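You operate a simulated robot arm through the tools that you are given. There is no shell and no other tool.

You are at the controls of a simulated two-armed robot. One attempt, no reset.

## Task
Swap the backup unit's weak battery for the spare with the later date.
Fine: the two small spares stand on the backup unit, dated this year; unit and main breaker off first; old battery on the end table; shut the drawer, switch both on again; leave the other controls. Set down upright: small battery, what you pick out. Where these are worked on the way, their far stop is far enough and under half their travel is too little: main breaker.

Only the result counts: the job must be done as asked and must still hold three seconds after the hand-in. Knocking over, shifting, dropping, spilling or breaking anything else fails it.

## Robot
Two 7-joint arms with fingered hands on one trunk that stands fixed in place. Base frame: the origin is at the foot of the trunk, x ahead of it, y to its left, z up. Lengths are in cm, angles in degrees, forces in N, time in s.
The left shoulder is at [7, 13.2, 124], the right one opposite. With the tool pointing down near the work surface each hand reaches from about 36 to 64 cm from the base axis, measured 20 degrees to its own side. Payload 2.3 kg a hand.
Tool frame (each hand has its own): the origin (TCP) lies between the finger pads and is the grasp point; the fingertips stand 2.5 cm ahead of it; z points along the fingers, y is the line along which they close. The gripper opens to 8.8 cm; its body begins 2.9 cm behind the TCP. The gripper is a hand of 3 fingers: y runs from the thumb to the fingers, the wrist lies at [-1.3, -9.7, -16.2] in the tool frame, and closing takes about 1.5 s.
Orientation is that of the tool frame in the base frame, as a unit quaternion [w, x, y, z]. With the fingers straight down and the wrist toward the robot, the tool's x, y and z point along [0, 1, 0], [1, 0, 0] and [0, 0, -1] of the base frame.

## Interface
- The arms move only by the tool servo_tool. It takes "left_deltas", "right_deltas" or both (then of equal length, played together; a hand with none holds still); each is a list of rows, each an object (a shift or turn left out is 0, a gripper value left out holds the last) with "claw": the finger opening in cm, from 0 to 8.8; "delta_pos": the shift along the tool's x, y, z in cm, a list of three; "angular": the turn, a rotation vector about the tool's x, y, z in degrees, a list of three. In form: [{"claw": claw, "delta_pos": [dx, dy, dz], "angular": [ax, ay, az]}, ...]. A call has 1 to 20 rows; each row is the pose to reach, as a shift and turn from the pose commanded when the call began, along the tool's axes at that moment. Rows are played at 5 a second. More than 5 cm and 8.6 degrees between two rows, or a gripper value outside its range, and nothing of the call is played. Where a pose cannot be reached the arm comes as near as it can. A force on the tool above 90 N (or 10 N above the force at the start of the call, whichever is more), or a blocked arm, ends the call early, and 0.2 s more pass. The fingers move at their own pace (about 10.8 cm/s each) and stop on an object; they squeeze with about 34 N. The grip force told is the motor's: it shows also when the fingers shut on nothing. Time passes only in rows, and 0.2 s behind the last, so rows that repeat a pose let the fingers close. The reply holds the time, the measured pose of the TCP, the force on the tool along the base axes, the opening and the grip force, in the units named above and with some noise, with the torque about the TCP (base axes, N m) and any sound that the robot's microphone picked up.
- Cameras (640 x 400 px; columns grow to the right, rows downward): "scene" is now at [12.17, -3.74, 157.51]; the picture's right is [-0.30, -0.95, 0.00], its down [-0.52, 0.17, -0.83] and it looks along [0.80, -0.25, -0.55] (base axes); focal length 214 px, centre (320, 200). "left" rides on the left gripper at [-5.8, -8.5, -9.9] in its tool frame; the picture's right is [-0.67, -0.35, 0.66], its down [0.69, -0.63, 0.37] and it looks along [0.28, 0.69, 0.66] (tool axes); focal length 261 px, centre (320, 200). "right" rides on the right gripper at [5.8, -8.5, -9.9] in its tool frame; the picture's right is [-0.67, 0.35, -0.66], its down [-0.69, -0.63, 0.37] and it looks along [-0.29, 0.69, 0.66] (tool axes); focal length 261 px, centre (320, 200). There is no depth. A picture from a camera that has moved, and an enlarged one, comes with that camera's place and axes in the base frame and with its lens. The place of the scene camera against the robot may be out by one fixed shift of up to 2.5 cm in any direction.
- grab_frame(camera): a new picture of that camera. The clock stands still meanwhile.
- move_column(by): slides the trunk up (or, below 0, down) by that many cm; the arms and the scene camera ride with it, the base frame stays. It gives what a move gives, with no picture.
- set_grasp(shape, hand): the hand has 3 fingers and takes this shape, open, in about a second: jaw (thumb against the fingers, like two jaws); tri (thumb and two fingers); tip (a fingertip pinch); poke (one finger out to press); point (the index stretched); flat (the hand flat); cup (the hand cupped); fist (a fist). The gripper value then closes the fingers along that shape, each until it touches; the sizes above hold for jaw. It gives what a move gives, with no picture.
- aim_head(pan, tilt): turns the head with the scene camera to pan (to the left, within 86 degrees either way) and tilt (down, from -29 to 69), counted from straight ahead of the robot. It gives what a move gives.
- close_up(camera, box): a new picture of the part [left, top, right, bottom] of that camera's present view, enlarged. The clock stands still meanwhile.
- finish_job(): hands the job in; it is judged then, once.

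Nothing tells you positions but the pictures and the camera data. Unless the task says otherwise, let go and move clear before handing in.

The tools are called after "Call:" as a command line: name --argument value ..., lists and objects as JSON in quotes. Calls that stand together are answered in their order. servo_tool: Moves the arms, as the interface text tells. Its arguments: {"type":"object","properties":{"left_deltas":{"type":"array","items":{"type":"object","properties":{"claw":{"type":"number"},"delta_pos":{"type":"array","items":{"type":"number"}},"angular":{"type":"array","items":{"type":"number"}}}}},"right_deltas":{"type":"array","items":{"type":"object","properties":{"claw":{"type":"number"},"delta_pos":{"type":"array","items":{"type":"number"}},"angular":{"type":"array","items":{"type":"number"}}}}}},"required":[]} The other tools are called the same way: move_column (by) moves the trunk up or down; set_grasp (shape, hand) gives the hand a shape; aim_head (pan, tilt) turns the head that bears the scene camera; grab_frame (camera) takes a picture; close_up (camera, box) takes an enlarged picture of a part of a camera's view; finish_job () hands the job in.

At the start:

```text
t: 0.0
left_eef_pos: [27.47, -4.87, 143.08]
left_tool_rot: [-0.01, 0.709, 0.705, 0.004]
left_wrist_force: [0.8, -0.2, 0.3]
left_moment: [0.01, 0.0, -0.01]
left_opening: 8.78
left_gripper_force: 0.1
left_shape: jaw
right_eef_pos: [23.14, -33.28, 143.78]
right_tool_rot: [0.001, 0.707, 0.707, 0.0]
right_wrist_force: [-0.9, 0.6, 0.1]
right_moment: [0.02, 0.01, -0.01]
right_opening: 8.79
right_gripper_force: 0.1
right_shape: jaw
trunk travel left (down, up): [-79.8, 4.2]
head pan, tilt (commanded): [-48.5, 47.4]
```

scene: 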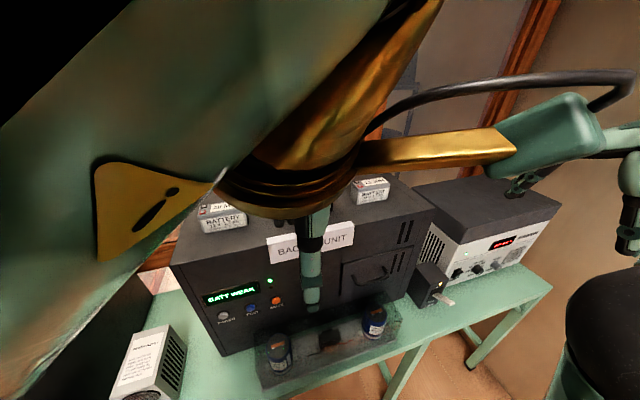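
right: 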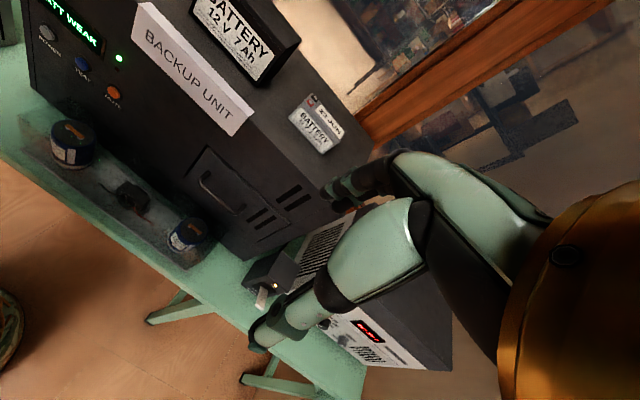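
left: 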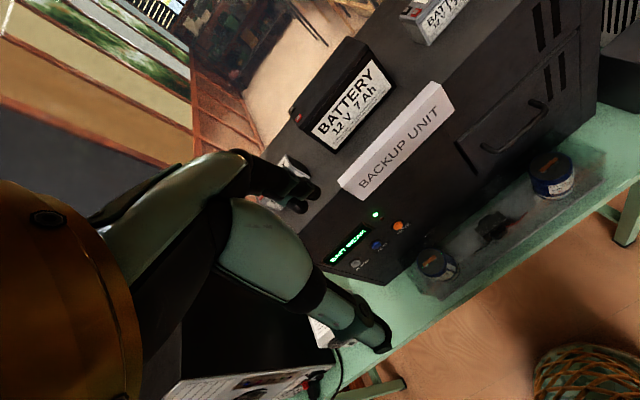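

I see a backup unit (display "BATT WEAK") on a green bench with batteries on top, a drawer with a pull at its right, and a box with a lever to the right. I'll look closer first before moving anything.

Call:
close_up --camera "right" --box '[180, 0, 380, 160]'

Call:
close_up --camera "right" --box '[160, 140, 420, 380]'

Call:
close_up --camera "scene" --box '[160, 170, 400, 320]'

Call:
close_up --camera "scene" --box '[380, 180, 580, 320]'

Call:
close_up --camera "left" --box '[220, 0, 620, 280]'

```text
2.50 times, centred on (280, 80) of right
camera zoom: at [14.62, -27.43, 153.74], right [0.35, -0.67, 0.66], down [-0.63, -0.69, -0.37], along [0.69, -0.29, -0.66], focal length 652 px, centre (420, 500)
```

zoom: 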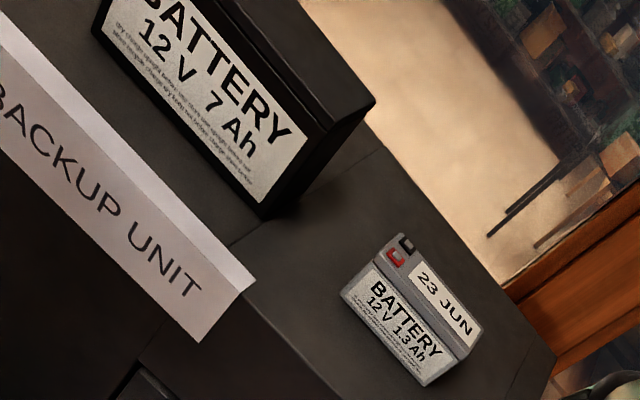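

```text
1.67 times, centred on (290, 260) of right
camera zoom: at [14.62, -27.43, 153.74], right [0.35, -0.67, 0.66], down [-0.63, -0.69, -0.37], along [0.69, -0.29, -0.66], focal length 434 px, centre (370, 100)
```

zoom: 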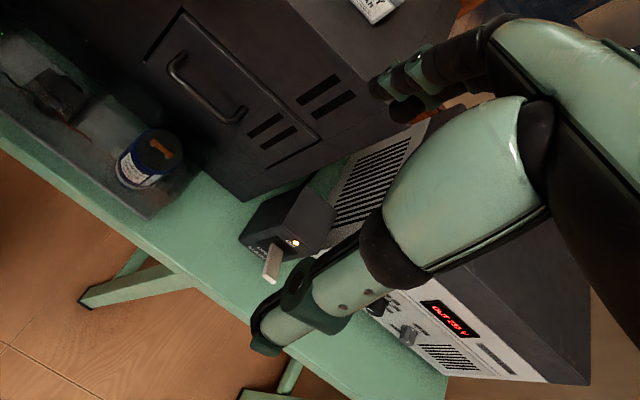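

```text
2.67 times, centred on (280, 245) of scene
camera zoom: at [12.17, -3.74, 157.51], right [-0.3, -0.95, 0.0], down [-0.52, 0.17, -0.83], along [0.8, -0.25, -0.55], focal length 572 px, centre (427, 80)
```

zoom: 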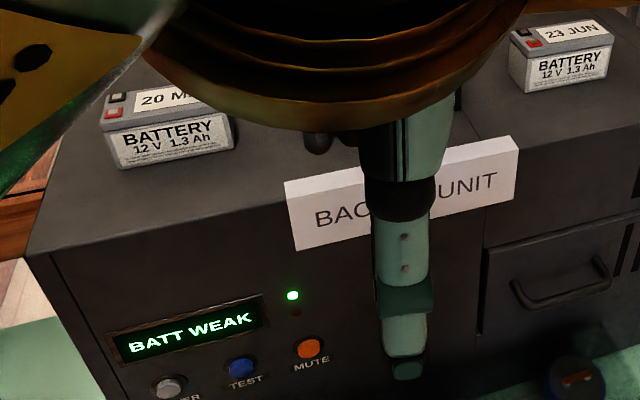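

```text
2.86 times, centred on (480, 250) of scene
camera zoom: at [12.17, -3.74, 157.51], right [-0.3, -0.95, 0.0], down [-0.52, 0.17, -0.83], along [0.8, -0.25, -0.55], focal length 613 px, centre (-137, 57)
```

zoom: 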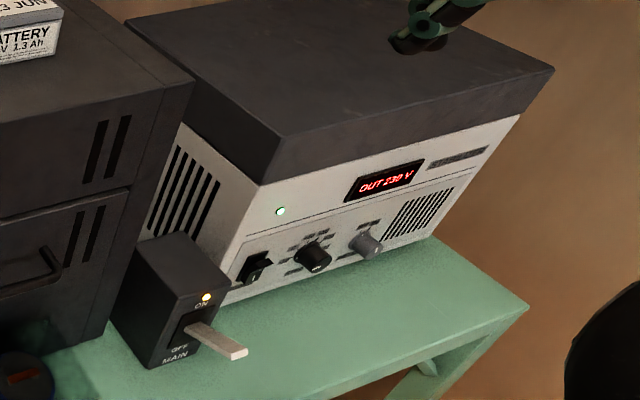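

```text
1.43 times, centred on (420, 140) of left
camera zoom: at [19.07, -10.91, 153.14], right [-0.36, -0.66, -0.66], down [-0.63, 0.69, -0.35], along [0.69, 0.3, -0.66], focal length 372 px, centre (177, 286)
```

zoom: 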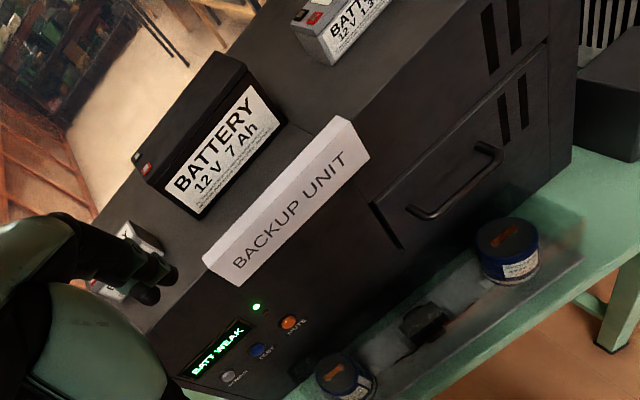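

The later spare reads "23 JUN" (the other "20 MA…"); the end table isn't in view yet. I'll turn the head to look around for it.

Call:
aim_head --pan 40 --tilt 45

Call:
grab_frame --camera "scene"

Call:
aim_head --pan 0 --tilt 50

Call:
grab_frame --camera "scene"

Call:
aim_head --pan -80 --tilt 45

Call:
grab_frame --camera "scene"

```text
t: 1.6
left_eef_pos: [27.52, -4.69, 143.25]
left_tool_rot: [-0.009, 0.707, 0.707, -0.001]
left_wrist_force: [0.0, 0.4, -0.3]
left_moment: [0.0, 0.0, 0.0]
left_opening: 8.76
left_gripper_force: 0.1
left_shape: jaw
right_eef_pos: [23.22, -33.2, 143.83]
right_tool_rot: [0.0, 0.707, 0.707, 0.0]
right_wrist_force: [-0.8, -0.6, 0.0]
right_moment: [-0.01, 0.02, 0.0]
right_opening: 8.78
right_gripper_force: 0.1
right_shape: jaw
trunk travel left (down, up): [-79.8, 4.2]
head pan, tilt (commanded): [40.0, 45.0]
```

```text
taken
camera scene: at [11.06, 1.75, 155.39], right [0.36, -0.93, 0.0], down [-0.69, -0.27, -0.67], along [0.63, 0.24, -0.74], focal length 214 px, centre (320, 200)
```

scene: 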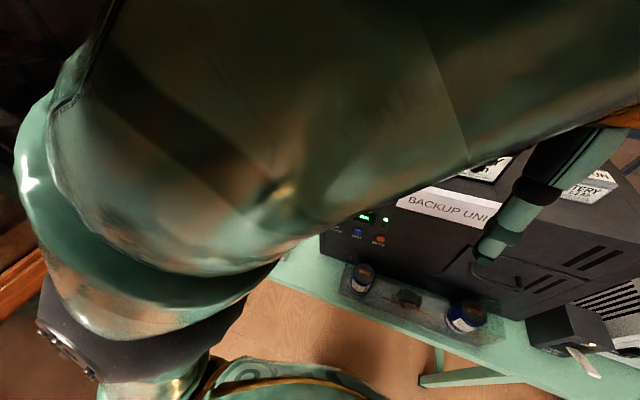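

```text
t: 2.7
left_eef_pos: [27.41, -5.07, 143.17]
left_tool_rot: [-0.01, 0.709, 0.705, 0.004]
left_wrist_force: [0.0, -0.2, -0.3]
left_moment: [0.02, 0.01, 0.01]
left_opening: 8.75
left_gripper_force: 0.1
left_shape: jaw
right_eef_pos: [23.18, -33.14, 143.77]
right_tool_rot: [0.001, 0.707, 0.707, 0.0]
right_wrist_force: [-0.3, -0.2, -0.2]
right_moment: [-0.01, -0.01, 0.01]
right_opening: 8.75
right_gripper_force: 0.0
right_shape: jaw
trunk travel left (down, up): [-79.8, 4.2]
head pan, tilt (commanded): [0.0, 50.0]
```

```text
taken
camera scene: at [11.42, -1.03, 155.09], right [0.0, -1.0, 0.0], down [-0.77, 0.0, -0.64], along [0.64, 0.0, -0.77], focal length 214 px, centre (320, 200)
```

scene: 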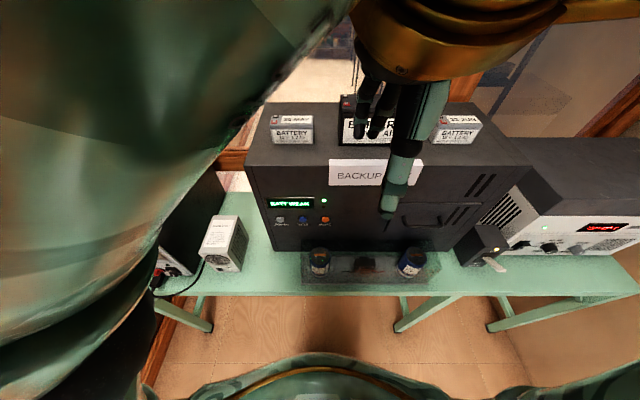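

```text
t: 4.2
left_eef_pos: [27.61, -5.01, 143.02]
left_tool_rot: [-0.014, 0.708, 0.706, 0.0]
left_wrist_force: [-0.6, 0.4, 0.1]
left_moment: [0.02, -0.01, 0.0]
left_opening: 8.76
left_gripper_force: 0.0
left_shape: jaw
right_eef_pos: [23.12, -33.19, 143.67]
right_tool_rot: [0.0, 0.707, 0.707, 0.001]
right_wrist_force: [0.3, 0.2, 0.6]
right_moment: [-0.04, 0.02, 0.0]
right_opening: 8.78
right_gripper_force: 0.0
right_shape: jaw
trunk travel left (down, up): [-79.8, 4.2]
head pan, tilt (commanded): [-80.0, 45.0]
```

```text
taken
camera scene: at [11.42, -2.58, 155.35], right [-0.2, -0.98, 0.0], down [-0.73, 0.15, -0.67], along [0.65, -0.13, -0.74], focal length 214 px, centre (320, 200)
```

scene: 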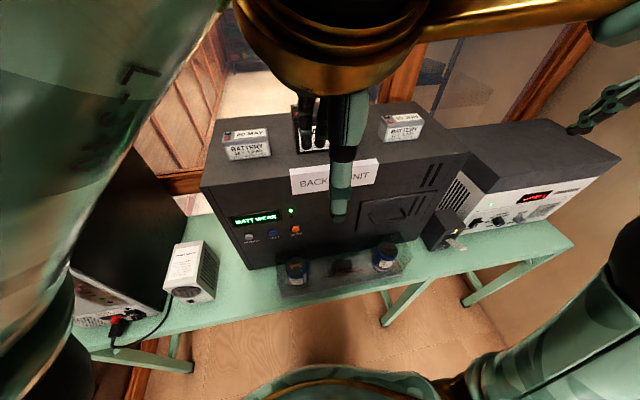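

The head may still have been turning when I took those pictures; I'll look again at the right side. So far: a bench with the backup unit, an instrument at left, a power supply at right; the end table must be low/nearby.

Call:
grab_frame --camera "scene"

Call:
aim_head --pan -80 --tilt 55

Call:
aim_head --pan -80 --tilt 50

Call:
grab_frame --camera "scene"

```text
taken
camera scene: at [11.42, -2.58, 155.35], right [-0.2, -0.98, 0.0], down [-0.73, 0.15, -0.67], along [0.65, -0.13, -0.74], focal length 214 px, centre (320, 200)
```

scene: 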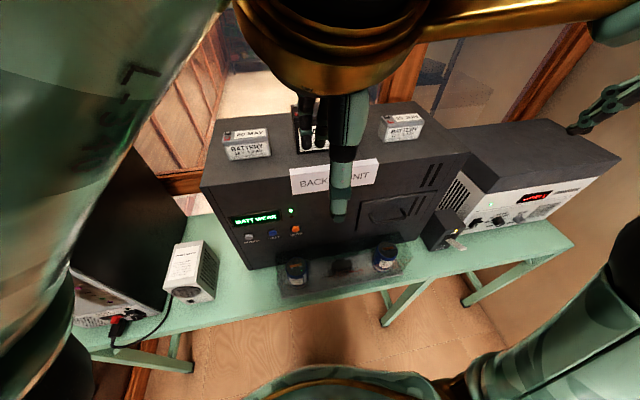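

```text
t: 5.0
left_eef_pos: [27.55, -5.06, 142.63]
left_tool_rot: [-0.019, 0.709, 0.705, 0.004]
left_wrist_force: [-0.6, 1.0, -0.3]
left_moment: [-0.01, 0.0, -0.01]
left_opening: 8.77
left_gripper_force: 0.1
left_shape: jaw
right_eef_pos: [23.16, -33.33, 143.83]
right_tool_rot: [0.0, 0.706, 0.708, 0.0]
right_wrist_force: [0.9, -0.7, -0.9]
right_moment: [-0.01, -0.02, 0.0]
right_opening: 8.77
right_gripper_force: 0.0
right_shape: jaw
trunk travel left (down, up): [-79.8, 4.2]
head pan, tilt (commanded): [-80.0, 55.0]
```

```text
t: 5.6
left_eef_pos: [27.54, -5.01, 142.75]
left_tool_rot: [-0.016, 0.708, 0.706, 0.001]
left_wrist_force: [-0.3, -0.6, 0.3]
left_moment: [0.0, 0.0, -0.01]
left_opening: 8.75
left_gripper_force: 0.0
left_shape: jaw
right_eef_pos: [23.14, -33.23, 143.81]
right_tool_rot: [0.0, 0.708, 0.706, 0.0]
right_wrist_force: [-0.3, 0.0, 0.3]
right_moment: [0.06, -0.02, 0.0]
right_opening: 8.76
right_gripper_force: 0.0
right_shape: jaw
trunk travel left (down, up): [-79.8, 4.2]
head pan, tilt (commanded): [-80.0, 50.0]
```

```text
taken
camera scene: at [11.31, -2.77, 155.24], right [-0.22, -0.98, 0.0], down [-0.74, 0.17, -0.66], along [0.64, -0.15, -0.75], focal length 214 px, centre (320, 200)
```

scene: 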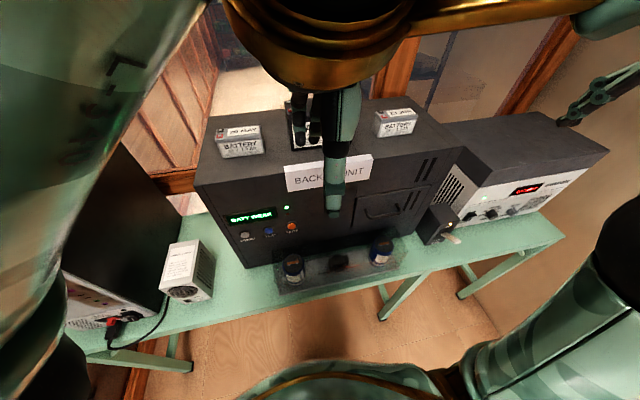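

The head seems to be blocked by the left hand, whose wrist hangs right in front of it. I'll shift the left hand out to the left and then look around.

Call:
servo_tool --left_deltas '[{"delta_pos": [4, 0, 0]}, {"delta_pos": [8, 0, 0]}, {"delta_pos": [12, 0, 0]}, {"delta_pos": [16, 0, 0]}, {"delta_pos": [20, 0, 0]}, {"delta_pos": [24, 0, 0]}, {"delta_pos": [28, 0, 0]}, {"delta_pos": [32, 0, 0]}, {"delta_pos": [32, 0, 0]}]'

Call:
grab_frame --camera "scene"

```text
t: 7.6
left_eef_pos: [28.9, 26.35, 143.1]
left_tool_rot: [-0.011, 0.708, 0.706, 0.003]
left_wrist_force: [-0.3, 0.4, 0.9]
left_moment: [-0.03, -0.01, 0.0]
left_opening: 8.77
left_gripper_force: 0.1
left_shape: jaw
left hand out of reach, approached as far as the arm can: row 7, 8, 9
right_eef_pos: [23.23, -33.3, 143.83]
right_tool_rot: [0.0, 0.706, 0.708, 0.0]
right_wrist_force: [0.6, -0.7, -0.2]
right_moment: [0.0, -0.02, 0.02]
right_opening: 8.78
right_gripper_force: 0.0
right_shape: jaw
trunk travel left (down, up): [-79.8, 4.2]
head pan, tilt (commanded): [-80.0, 50.0]
```

```text
taken
camera scene: at [5.03, -8.67, 155.09], right [-0.98, -0.17, 0.0], down [-0.13, 0.75, -0.64], along [0.11, -0.63, -0.77], focal length 214 px, centre (320, 200)
```

scene: 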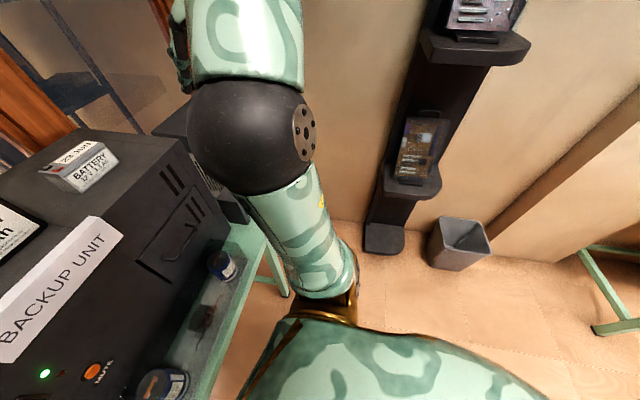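

Now the head turns freely. I see a shelf and bin on the right; I'll look ahead and left for the end table.

Call:
aim_head --pan 0 --tilt 45

Call:
grab_frame --camera "scene"

Call:
aim_head --pan 70 --tilt 50

Call:
grab_frame --camera "scene"

Call:
aim_head --pan -35 --tilt 55

Call:
grab_frame --camera "scene"

```text
t: 9.1
left_eef_pos: [28.95, 26.25, 143.14]
left_tool_rot: [-0.01, 0.708, 0.706, 0.004]
left_wrist_force: [0.5, 0.1, -0.3]
left_moment: [-0.02, 0.0, -0.01]
left_opening: 8.77
left_gripper_force: 0.1
left_shape: jaw
right_eef_pos: [23.23, -33.16, 143.72]
right_tool_rot: [0.0, 0.707, 0.707, -0.001]
right_wrist_force: [0.7, 0.0, 0.0]
right_moment: [-0.04, 0.03, 0.03]
right_opening: 8.76
right_gripper_force: 0.1
right_shape: jaw
trunk travel left (down, up): [-79.8, 4.2]
head pan, tilt (commanded): [0.0, 45.0]
```

```text
taken
camera scene: at [11.83, -1.04, 155.78], right [0.0, -1.0, 0.0], down [-0.71, 0.0, -0.71], along [0.71, 0.0, -0.71], focal length 214 px, centre (320, 200)
```

scene: 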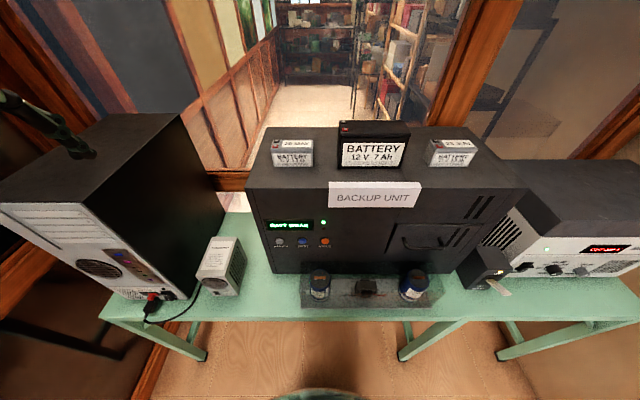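

```text
t: 10.6
left_eef_pos: [28.91, 26.42, 143.12]
left_tool_rot: [-0.009, 0.708, 0.706, 0.004]
left_wrist_force: [0.2, -0.6, 0.6]
left_moment: [-0.03, 0.01, -0.01]
left_opening: 8.75
left_gripper_force: 0.1
left_shape: jaw
right_eef_pos: [23.1, -33.25, 143.85]
right_tool_rot: [0.0, 0.707, 0.707, 0.0]
right_wrist_force: [-0.5, 0.5, 0.1]
right_moment: [-0.01, 0.01, 0.01]
right_opening: 8.78
right_gripper_force: 0.0
right_shape: jaw
trunk travel left (down, up): [-79.8, 4.2]
head pan, tilt (commanded): [70.0, 50.0]
```

```text
taken
camera scene: at [6.34, 6.21, 155.09], right [0.94, -0.34, 0.0], down [-0.26, -0.72, -0.64], along [0.22, 0.6, -0.77], focal length 214 px, centre (320, 200)
```

scene: 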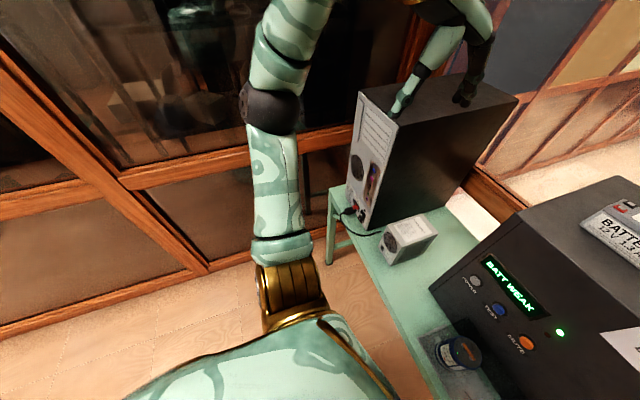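

```text
t: 12.4
left_eef_pos: [28.92, 26.45, 143.01]
left_tool_rot: [-0.01, 0.708, 0.706, 0.003]
left_wrist_force: [0.3, -0.4, 0.4]
left_moment: [-0.01, -0.02, -0.01]
left_opening: 8.76
left_gripper_force: 0.0
left_shape: jaw
right_eef_pos: [23.17, -33.17, 143.77]
right_tool_rot: [0.0, 0.707, 0.707, 0.0]
right_wrist_force: [-0.2, 0.0, 0.3]
right_moment: [0.0, 0.02, -0.01]
right_opening: 8.78
right_gripper_force: 0.2
right_shape: jaw
trunk travel left (down, up): [-79.8, 4.2]
head pan, tilt (commanded): [-35.0, 55.0]
```

```text
taken
camera scene: at [9.61, -5.16, 154.44], right [-0.57, -0.82, 0.0], down [-0.67, 0.47, -0.57], along [0.47, -0.33, -0.82], focal length 214 px, centre (320, 200)
```

scene: 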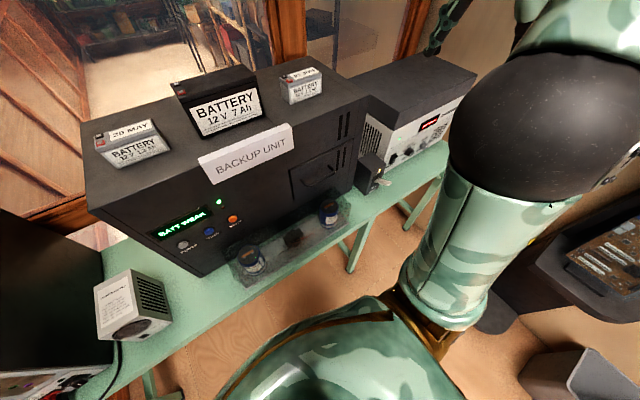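

Both spares read 20 MAY and 23 JUN, so 23 JUN is the one to use. I'll take close-ups of the bench and unit to work out geometry and find the end table.

Call:
close_up --camera "scene" --box '[70, 40, 390, 240]'

Call:
close_up --camera "scene" --box '[280, 100, 480, 225]'

Call:
aim_head --pan -20 --tilt 40

Call:
grab_frame --camera "scene"

Call:
close_up --camera "scene" --box '[240, 240, 560, 400]'

Call:
aim_head --pan -86 --tilt 45

Call:
grab_frame --camera "scene"

Call:
aim_head --pan 86 --tilt 45

Call:
grab_frame --camera "scene"

```text
2.00 times, centred on (230, 140) of scene
camera zoom: at [9.61, -5.16, 154.44], right [-0.57, -0.82, 0.0], down [-0.67, 0.47, -0.57], along [0.47, -0.33, -0.82], focal length 429 px, centre (500, 320)
```

zoom: 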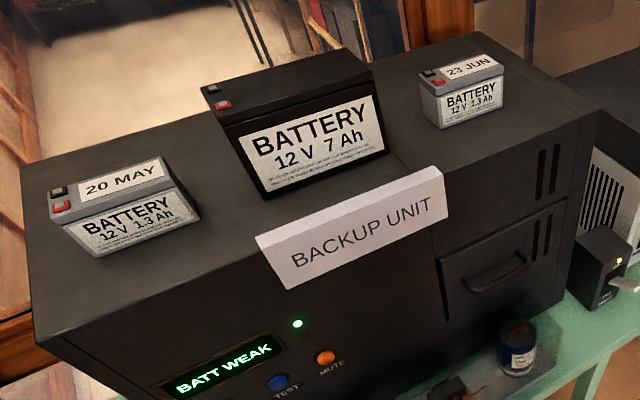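

```text
3.20 times, centred on (380, 162) of scene
camera zoom: at [9.61, -5.16, 154.44], right [-0.57, -0.82, 0.0], down [-0.67, 0.47, -0.57], along [0.47, -0.33, -0.82], focal length 686 px, centre (128, 320)
```

zoom: 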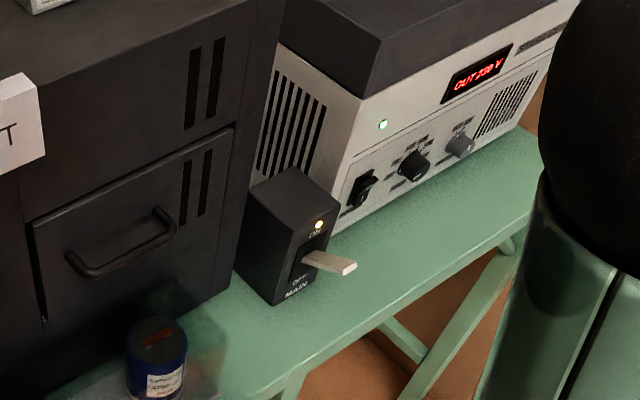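

```text
t: 13.1
left_eef_pos: [28.86, 26.42, 143.06]
left_tool_rot: [-0.01, 0.708, 0.706, 0.003]
left_wrist_force: [-0.2, 0.2, -0.1]
left_moment: [0.02, 0.0, 0.02]
left_opening: 8.77
left_gripper_force: 0.1
left_shape: jaw
right_eef_pos: [23.14, -33.25, 143.96]
right_tool_rot: [0.0, 0.707, 0.707, -0.001]
right_wrist_force: [-1.1, 0.1, 0.6]
right_moment: [-0.01, -0.02, -0.01]
right_opening: 8.76
right_gripper_force: 0.1
right_shape: jaw
trunk travel left (down, up): [-79.8, 4.2]
head pan, tilt (commanded): [-20.0, 40.0]
```

```text
taken
camera scene: at [11.69, -3.93, 156.5], right [-0.34, -0.94, 0.0], down [-0.6, 0.22, -0.77], along [0.72, -0.26, -0.64], focal length 214 px, centre (320, 200)
```

scene: 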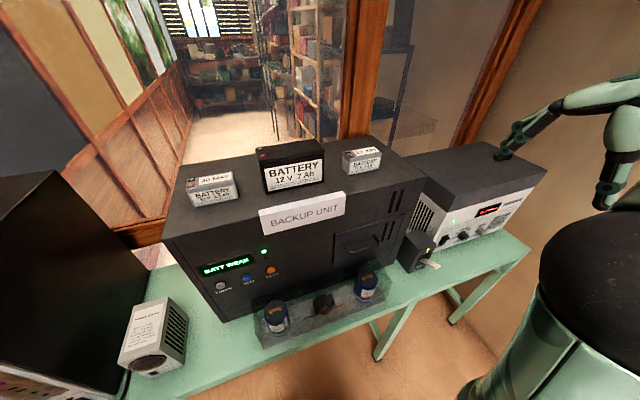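

```text
2.00 times, centred on (400, 320) of scene
camera zoom: at [11.69, -3.93, 156.5], right [-0.34, -0.94, 0.0], down [-0.6, 0.22, -0.77], along [0.72, -0.26, -0.64], focal length 429 px, centre (160, -40)
```

zoom: 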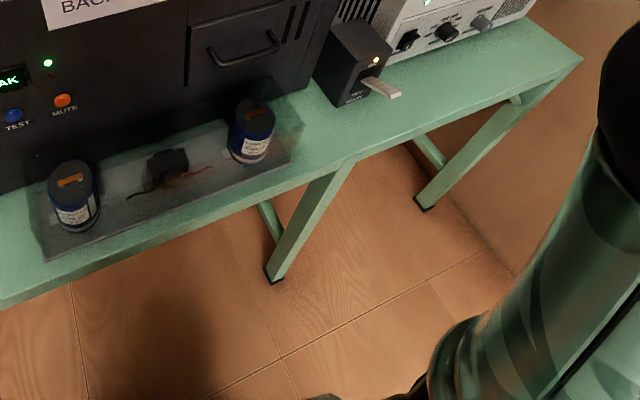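

```text
t: 14.5
left_eef_pos: [28.84, 26.42, 143.14]
left_tool_rot: [-0.011, 0.708, 0.706, 0.004]
left_wrist_force: [1.0, 0.5, -0.3]
left_moment: [0.03, 0.0, 0.0]
left_opening: 8.79
left_gripper_force: 0.0
left_shape: jaw
right_eef_pos: [23.03, -33.37, 143.75]
right_tool_rot: [0.0, 0.706, 0.708, 0.0]
right_wrist_force: [-0.1, 0.2, -0.3]
right_moment: [-0.01, -0.04, -0.01]
right_opening: 8.77
right_gripper_force: 0.0
right_shape: jaw
trunk travel left (down, up): [-79.8, 4.2]
head pan, tilt (commanded): [-85.9, 45.0]
```

```text
taken
camera scene: at [4.29, -9.14, 155.79], right [-1.0, -0.07, 0.0], down [-0.05, 0.71, -0.71], along [0.05, -0.71, -0.71], focal length 214 px, centre (320, 200)
```

scene: 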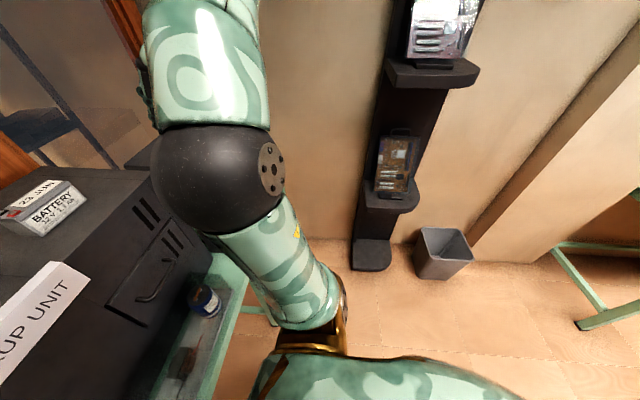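

```text
t: 17.1
left_eef_pos: [28.89, 26.28, 143.02]
left_tool_rot: [-0.01, 0.708, 0.706, 0.004]
left_wrist_force: [0.2, 0.2, 0.7]
left_moment: [0.02, 0.01, -0.02]
left_opening: 8.78
left_gripper_force: 0.0
left_shape: jaw
right_eef_pos: [23.03, -33.26, 143.72]
right_tool_rot: [0.001, 0.707, 0.707, 0.0]
right_wrist_force: [-1.5, 0.0, 1.2]
right_moment: [0.0, 0.02, 0.01]
right_opening: 8.77
right_gripper_force: 0.1
right_shape: jaw
trunk travel left (down, up): [-79.8, 4.2]
head pan, tilt (commanded): [85.9, 45.0]
```

```text
taken
camera scene: at [4.28, 7.09, 155.79], right [1.0, -0.07, 0.0], down [-0.05, -0.71, -0.71], along [0.05, 0.71, -0.71], focal length 214 px, centre (320, 200)
```

scene: 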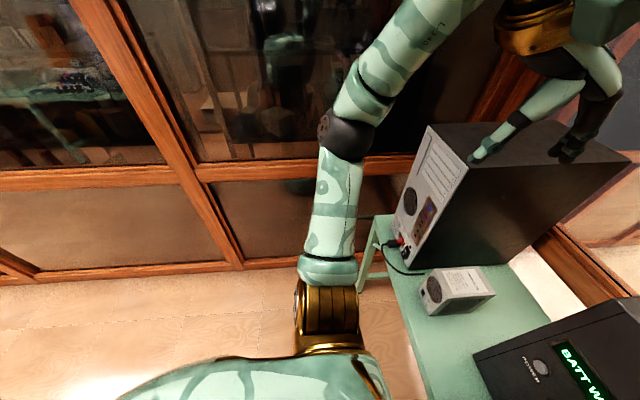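

I still haven't seen an end table for certain; the right arm hides a region to the right. I'll move the right hand inward so the head can see there.

Call:
servo_tool --right_deltas '[{"delta_pos": [4, 0, -2]}, {"delta_pos": [8, 0, -4]}, {"delta_pos": [12, 0, -4]}, {"delta_pos": [16, 0, -4]}, {"delta_pos": [20, 0, -4]}, {"delta_pos": [20, 0, -4]}]'

Call:
aim_head --pan -60 --tilt 55

Call:
grab_frame --camera "scene"

Call:
grab_frame --camera "right"

Call:
grab_frame --camera "left"

```text
t: 18.5
left_eef_pos: [28.88, 26.5, 143.0]
left_tool_rot: [-0.01, 0.709, 0.706, 0.003]
left_wrist_force: [-0.4, 0.3, 0.2]
left_moment: [-0.01, -0.01, -0.01]
left_opening: 8.78
left_gripper_force: 0.1
left_shape: jaw
right_eef_pos: [29.74, -15.29, 148.04]
right_tool_rot: [0.0, 0.707, 0.707, 0.0]
right_wrist_force: [-0.1, -0.2, 0.8]
right_moment: [0.01, 0.01, -0.02]
right_opening: 8.76
right_gripper_force: 0.2
right_shape: jaw
right hand out of reach, approached as far as the arm can: row 1, 2, 3, 4, 5, 6
trunk travel left (down, up): [-79.8, 4.2]
head pan, tilt (commanded): [85.9, 45.0]
```

```text
t: 20.8
left_eef_pos: [28.99, 26.37, 143.13]
left_tool_rot: [-0.01, 0.708, 0.706, 0.004]
left_wrist_force: [-0.8, 0.3, -0.5]
left_moment: [-0.04, -0.01, 0.01]
left_opening: 8.79
left_gripper_force: 0.0
left_shape: jaw
right_eef_pos: [29.85, -15.29, 148.01]
right_tool_rot: [0.0, 0.706, 0.708, 0.0]
right_wrist_force: [0.3, 0.0, 0.8]
right_moment: [0.01, 0.01, -0.01]
right_opening: 8.76
right_gripper_force: 0.0
right_shape: jaw
trunk travel left (down, up): [-79.8, 4.2]
head pan, tilt (commanded): [-60.0, 55.0]
```

```text
taken
camera scene: at [7.31, -7.26, 154.44], right [-0.87, -0.5, 0.0], down [-0.41, 0.71, -0.57], along [0.29, -0.5, -0.82], focal length 214 px, centre (320, 200)
```

scene: 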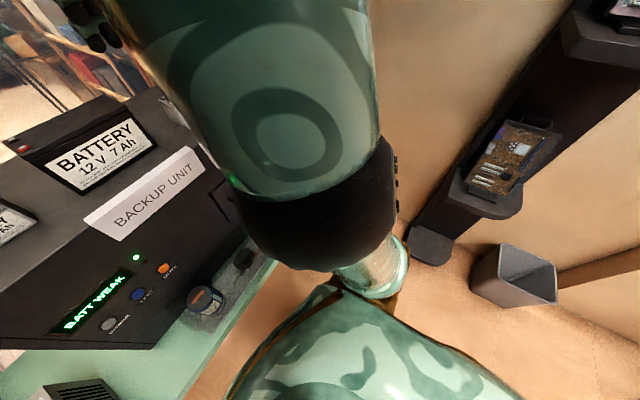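

```text
taken
camera right: at [21.26, -9.5, 157.96], right [0.35, -0.67, 0.66], down [-0.63, -0.69, -0.37], along [0.69, -0.29, -0.66], focal length 261 px, centre (320, 200)
```

right: 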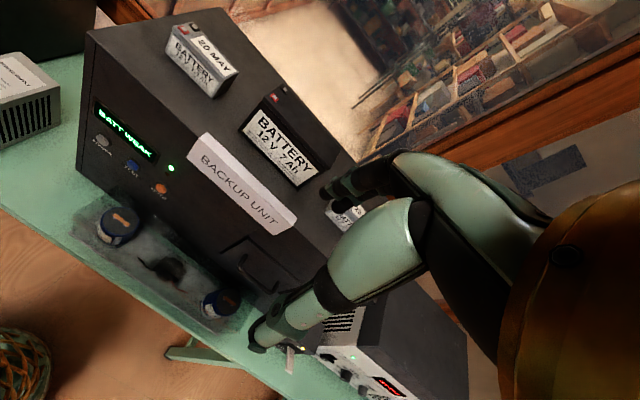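

```text
taken
camera left: at [20.54, 20.43, 153.06], right [-0.36, -0.66, -0.66], down [-0.63, 0.69, -0.35], along [0.69, 0.29, -0.66], focal length 261 px, centre (320, 200)
```

left: 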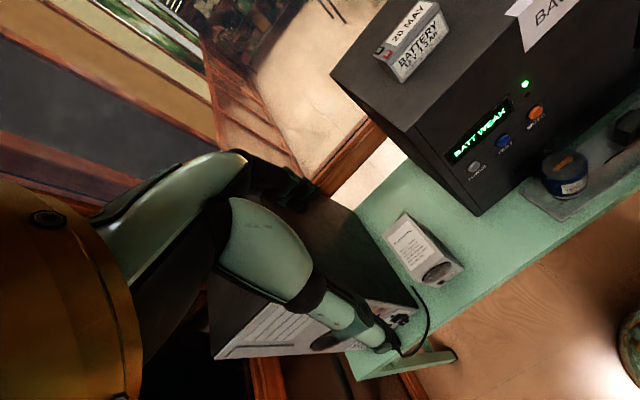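

No end table is visible yet; the region right of the bench is still hidden by the right arm. I'll turn the right hand so its own camera looks to the right.

Call:
servo_tool --right_deltas '[{"delta_pos": [-5, -2, 2], "angular": [0, 0, 8]}, {"delta_pos": [-10, -4, 4], "angular": [0, 0, 16]}, {"delta_pos": [-14, -6, 4], "angular": [0, 0, 24]}, {"delta_pos": [-18, -6.5, 4], "angular": [0, 0, 32]}, {"delta_pos": [-18, -6.5, 4], "angular": [0, 0, 40]}, {"delta_pos": [-18, -6.5, 4], "angular": [0, 0, 48]}, {"delta_pos": [-18, -6.5, 4], "angular": [0, 0, 56]}, {"delta_pos": [-18, -6.5, 4], "angular": [0, 0, 60]}, {"delta_pos": [-18, -6.5, 4], "angular": [0, 0, 60]}]'

Call:
grab_frame --camera "right"

Call:
grab_frame --camera "scene"

```text
refused: row 1 steps farther than a row can; nothing moved
```

```text
taken
camera right: at [21.26, -9.5, 157.96], right [0.35, -0.67, 0.66], down [-0.63, -0.69, -0.37], along [0.69, -0.29, -0.66], focal length 261 px, centre (320, 200)
```

right: 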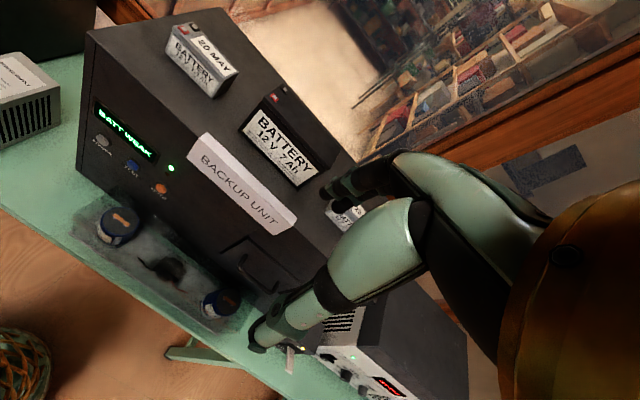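

```text
taken
camera scene: at [7.31, -7.26, 154.44], right [-0.87, -0.5, 0.0], down [-0.41, 0.71, -0.57], along [0.29, -0.5, -0.82], focal length 214 px, centre (320, 200)
```

scene: 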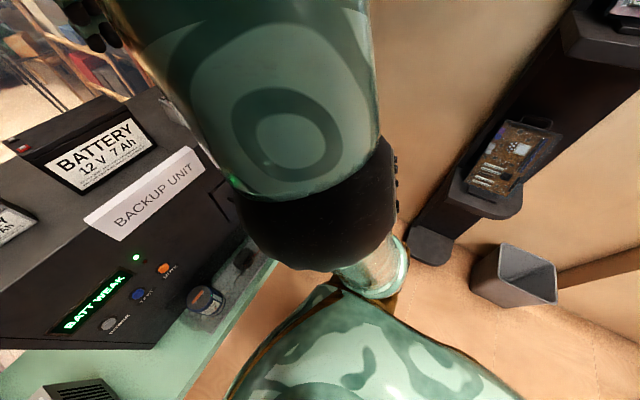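

The step was slightly too large; I'll resend with smaller steps.

Call:
servo_tool --right_deltas '[{"delta_pos": [-4, -1.5, 1.5], "angular": [0, 0, 7]}, {"delta_pos": [-8, -3, 3], "angular": [0, 0, 14]}, {"delta_pos": [-12, -4.5, 4], "angular": [0, 0, 21]}, {"delta_pos": [-16, -6, 4], "angular": [0, 0, 28]}, {"delta_pos": [-18, -6.5, 4], "angular": [0, 0, 36]}, {"delta_pos": [-18, -6.5, 4], "angular": [0, 0, 44]}, {"delta_pos": [-18, -6.5, 4], "angular": [0, 0, 52]}, {"delta_pos": [-18, -6.5, 4], "angular": [0, 0, 60]}, {"delta_pos": [-18, -6.5, 4], "angular": [0, 0, 60]}]'

Call:
grab_frame --camera "right"

Call:
grab_frame --camera "scene"

```text
t: 22.8
left_eef_pos: [28.88, 26.33, 143.06]
left_tool_rot: [-0.009, 0.709, 0.706, 0.003]
left_wrist_force: [-0.2, 0.0, 0.9]
left_moment: [0.02, -0.02, 0.02]
left_opening: 8.76
left_gripper_force: 0.1
left_shape: jaw
right_eef_pos: [23.17, -33.46, 144.39]
right_tool_rot: [0.001, 0.966, 0.258, 0.001]
right_wrist_force: [0.7, -0.1, -0.1]
right_moment: [-0.02, -0.01, 0.03]
right_opening: 8.75
right_gripper_force: 0.1
right_shape: jaw
right hand out of reach, approached as far as the arm can: row 1, 2, 3
trunk travel left (down, up): [-79.8, 4.2]
head pan, tilt (commanded): [-60.0, 55.0]
```

```text
taken
camera right: at [23.94, -23.14, 154.2], right [-0.41, -0.64, 0.66], down [-0.91, 0.2, -0.37], along [0.1, -0.74, -0.66], focal length 261 px, centre (320, 200)
```

right: 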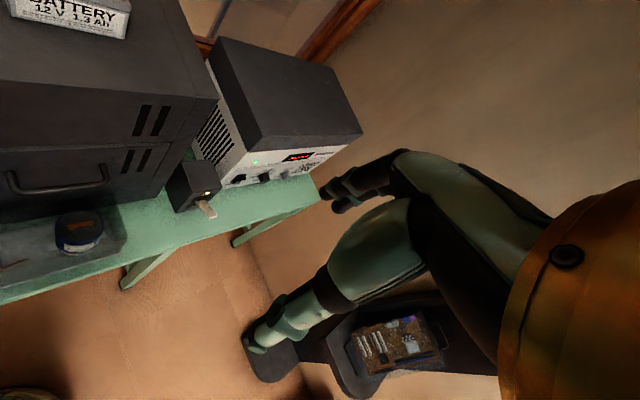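

```text
taken
camera scene: at [7.3, -7.27, 154.44], right [-0.87, -0.5, 0.0], down [-0.41, 0.71, -0.57], along [0.29, -0.5, -0.82], focal length 214 px, centre (320, 200)
```

scene: 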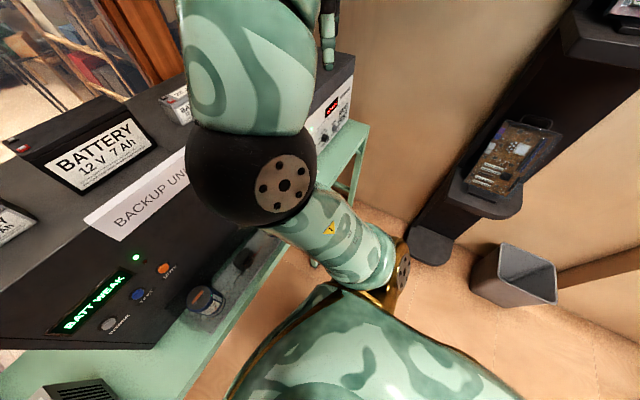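

The right side holds only floor and a wall shelf, so the end table should be part of the bench row. I'll inspect the bench top for a joint, left side first.

Call:
close_up --camera "left" --box '[320, 120, 640, 400]'

Call:
aim_head --pan 20 --tilt 55

Call:
grab_frame --camera "scene"

Call:
close_up --camera "scene" --box '[180, 150, 500, 350]'

Call:
aim_head --pan 0 --tilt 69

Call:
grab_frame --camera "scene"

```text
1.43 times, centred on (480, 260) of left
camera zoom: at [20.53, 20.42, 153.06], right [-0.36, -0.66, -0.66], down [-0.63, 0.69, -0.35], along [0.69, 0.29, -0.66], focal length 372 px, centre (91, 114)
```

zoom: 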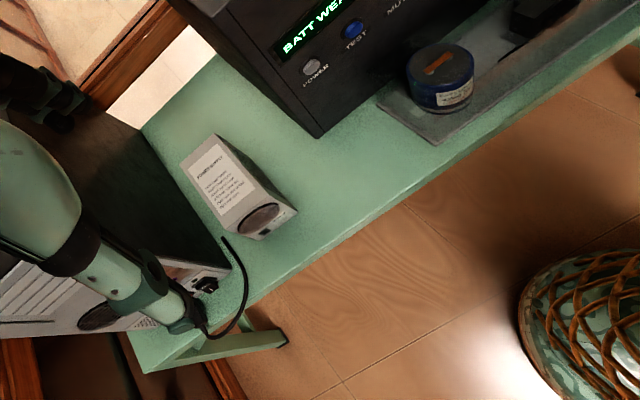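

```text
t: 24.3
left_eef_pos: [28.91, 26.4, 143.1]
left_tool_rot: [-0.009, 0.708, 0.706, 0.004]
left_wrist_force: [1.1, -0.1, -1.0]
left_moment: [0.03, -0.01, 0.03]
left_opening: 8.74
left_gripper_force: 0.0
left_shape: jaw
right_eef_pos: [23.24, -33.44, 144.18]
right_tool_rot: [0.0, 0.966, 0.259, -0.001]
right_wrist_force: [0.3, -0.4, 0.3]
right_moment: [-0.02, -0.01, 0.01]
right_opening: 8.77
right_gripper_force: 0.0
right_shape: jaw
trunk travel left (down, up): [-79.8, 4.2]
head pan, tilt (commanded): [20.0, 55.0]
```

```text
taken
camera scene: at [10.48, 1.44, 154.44], right [0.34, -0.94, 0.0], down [-0.77, -0.28, -0.57], along [0.54, 0.2, -0.82], focal length 214 px, centre (320, 200)
```

scene: 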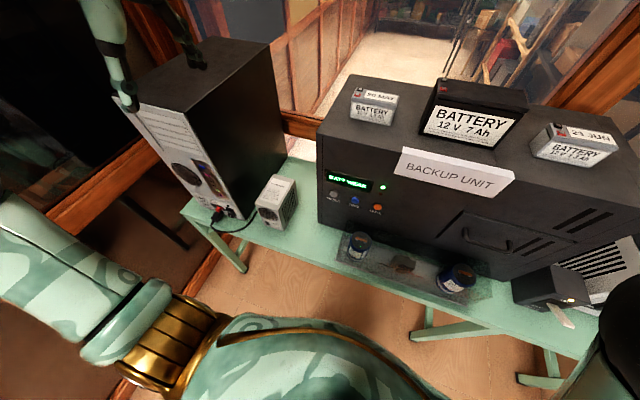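

```text
2.00 times, centred on (340, 250) of scene
camera zoom: at [10.48, 1.44, 154.44], right [0.34, -0.94, 0.0], down [-0.77, -0.28, -0.57], along [0.54, 0.2, -0.82], focal length 429 px, centre (280, 100)
```

zoom: 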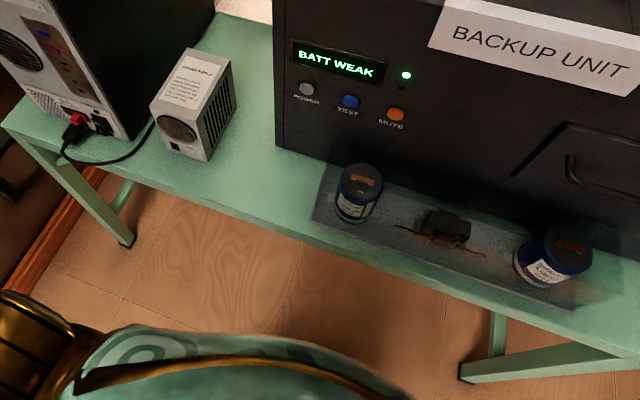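

```text
t: 25.2
left_eef_pos: [28.88, 26.43, 143.19]
left_tool_rot: [-0.01, 0.708, 0.706, 0.004]
left_wrist_force: [-1.0, -0.2, 1.0]
left_moment: [0.0, 0.0, -0.02]
left_opening: 8.78
left_gripper_force: 0.1
left_shape: jaw
right_eef_pos: [23.12, -33.45, 144.23]
right_tool_rot: [0.001, 0.966, 0.259, 0.001]
right_wrist_force: [1.7, 0.0, 0.1]
right_moment: [0.02, 0.01, 0.0]
right_opening: 8.76
right_gripper_force: 0.0
right_shape: jaw
trunk travel left (down, up): [-79.8, 4.2]
head pan, tilt (commanded): [0.0, 68.8]
```

```text
taken
camera scene: at [9.29, -1.02, 152.9], right [0.0, -1.0, 0.0], down [-0.93, 0.0, -0.36], along [0.36, 0.0, -0.93], focal length 214 px, centre (320, 200)
```

scene: 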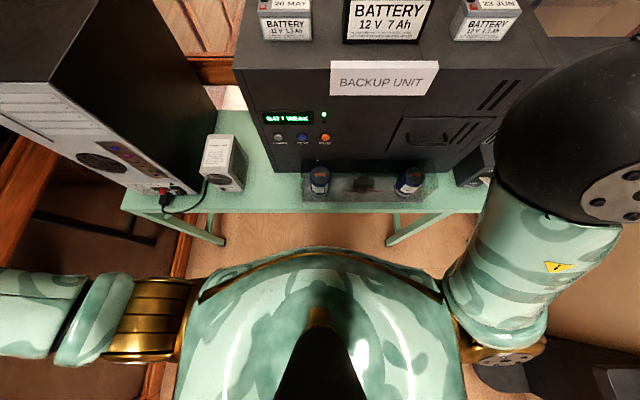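

I make out legs at y≈68, −48 and −107, so the row might be a long bench plus a short table at the right end. I'll zoom in on the joint around y≈−50.

Call:
aim_head --pan -30 --tilt 40

Call:
grab_frame --camera "scene"

Call:
close_up --camera "scene" --box '[290, 210, 450, 310]'

Call:
close_up --camera "right" --box '[80, 130, 330, 310]'

```text
t: 26.1
left_eef_pos: [28.96, 26.36, 143.16]
left_tool_rot: [-0.01, 0.708, 0.706, 0.003]
left_wrist_force: [-0.4, 0.5, -0.9]
left_moment: [0.01, -0.03, 0.0]
left_opening: 8.77
left_gripper_force: 0.0
left_shape: jaw
right_eef_pos: [23.17, -33.32, 144.23]
right_tool_rot: [0.0, 0.966, 0.259, 0.0]
right_wrist_force: [1.2, 0.0, -0.3]
right_moment: [-0.01, 0.01, -0.01]
right_opening: 8.75
right_gripper_force: 0.0
right_shape: jaw
trunk travel left (down, up): [-79.8, 4.2]
head pan, tilt (commanded): [-30.0, 40.0]
```

```text
taken
camera scene: at [11.05, -5.26, 156.51], right [-0.5, -0.87, 0.0], down [-0.56, 0.32, -0.77], along [0.66, -0.38, -0.64], focal length 214 px, centre (320, 200)
```

scene: 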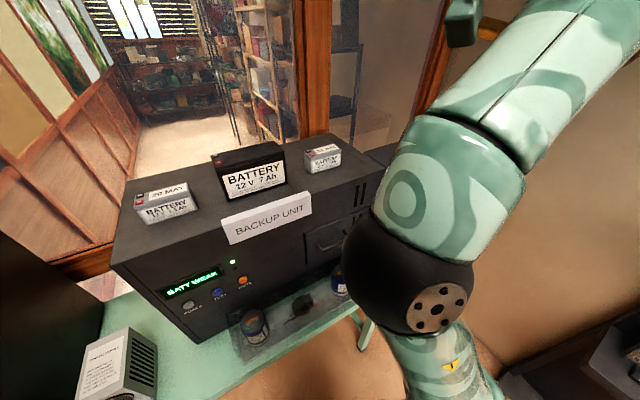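

```text
4.00 times, centred on (370, 260) of scene
camera zoom: at [11.05, -5.26, 156.51], right [-0.5, -0.87, 0.0], down [-0.56, 0.32, -0.77], along [0.66, -0.38, -0.64], focal length 858 px, centre (120, -40)
```

zoom: 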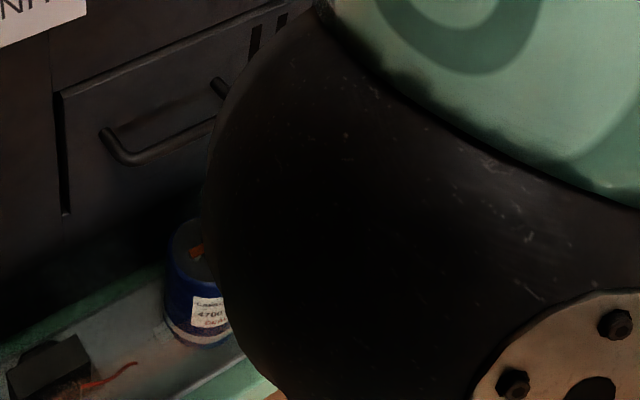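

```text
2.22 times, centred on (205, 220) of right
camera zoom: at [23.91, -23.13, 154.21], right [-0.41, -0.64, 0.66], down [-0.91, 0.2, -0.37], along [0.1, -0.74, -0.66], focal length 579 px, centre (576, 156)
```

zoom: 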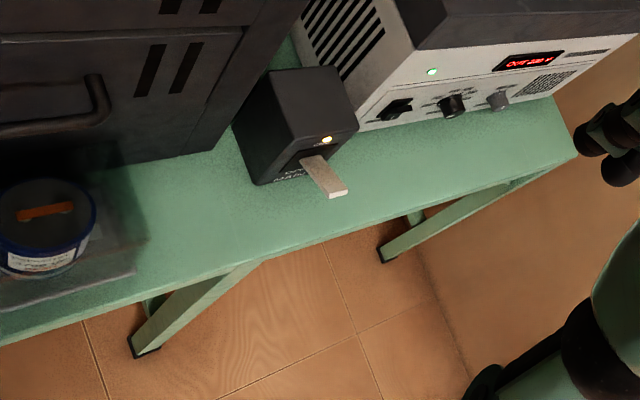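

The bench top looks continuous; I'll zoom in more on the legs near y≈−46 and the right end to see whether two tables meet there.

Call:
close_up --camera "right" --box '[110, 190, 210, 300]'

Call:
close_up --camera "right" --box '[220, 160, 330, 260]'

Call:
close_up --camera "right" --box '[120, 130, 220, 220]'

Call:
close_up --camera "left" --box '[340, 180, 480, 390]'

```text
3.64 times, centred on (160, 245) of right
camera zoom: at [23.91, -23.13, 154.21], right [-0.41, -0.64, 0.66], down [-0.91, 0.2, -0.37], along [0.1, -0.74, -0.66], focal length 948 px, centre (902, 36)
```

zoom: 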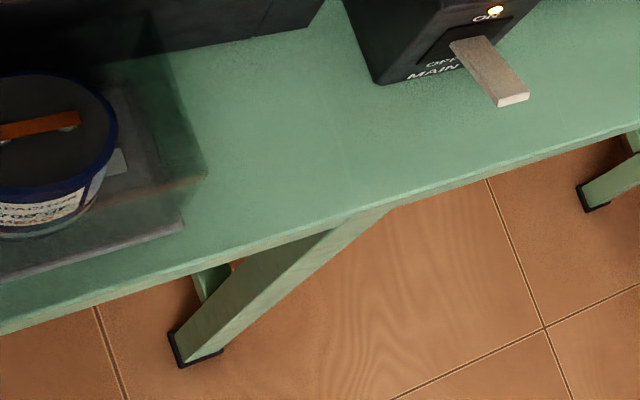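

```text
4.00 times, centred on (275, 210) of right
camera zoom: at [23.91, -23.13, 154.21], right [-0.41, -0.64, 0.66], down [-0.91, 0.2, -0.37], along [0.1, -0.74, -0.66], focal length 1043 px, centre (500, 160)
```

zoom: 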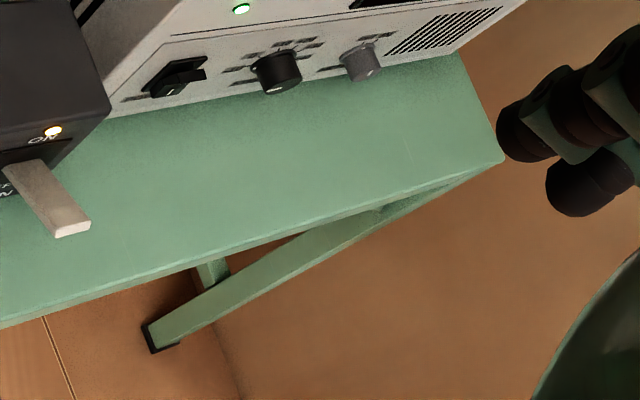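

```text
4.44 times, centred on (170, 175) of right
camera zoom: at [23.91, -23.13, 154.21], right [-0.41, -0.64, 0.66], down [-0.91, 0.2, -0.37], along [0.1, -0.74, -0.66], focal length 1158 px, centre (987, 311)
```

zoom: 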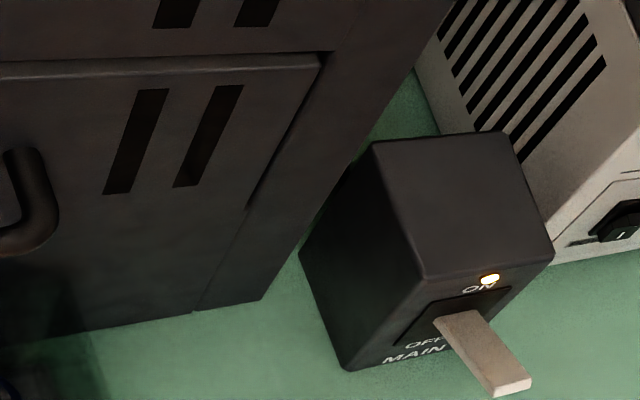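

```text
1.90 times, centred on (410, 285) of left
camera zoom: at [20.52, 20.43, 153.06], right [-0.36, -0.66, -0.66], down [-0.63, 0.69, -0.35], along [0.69, 0.29, -0.66], focal length 496 px, centre (149, 38)
```

zoom: 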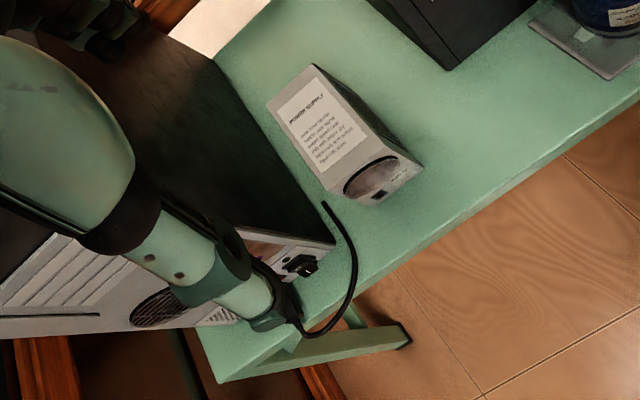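

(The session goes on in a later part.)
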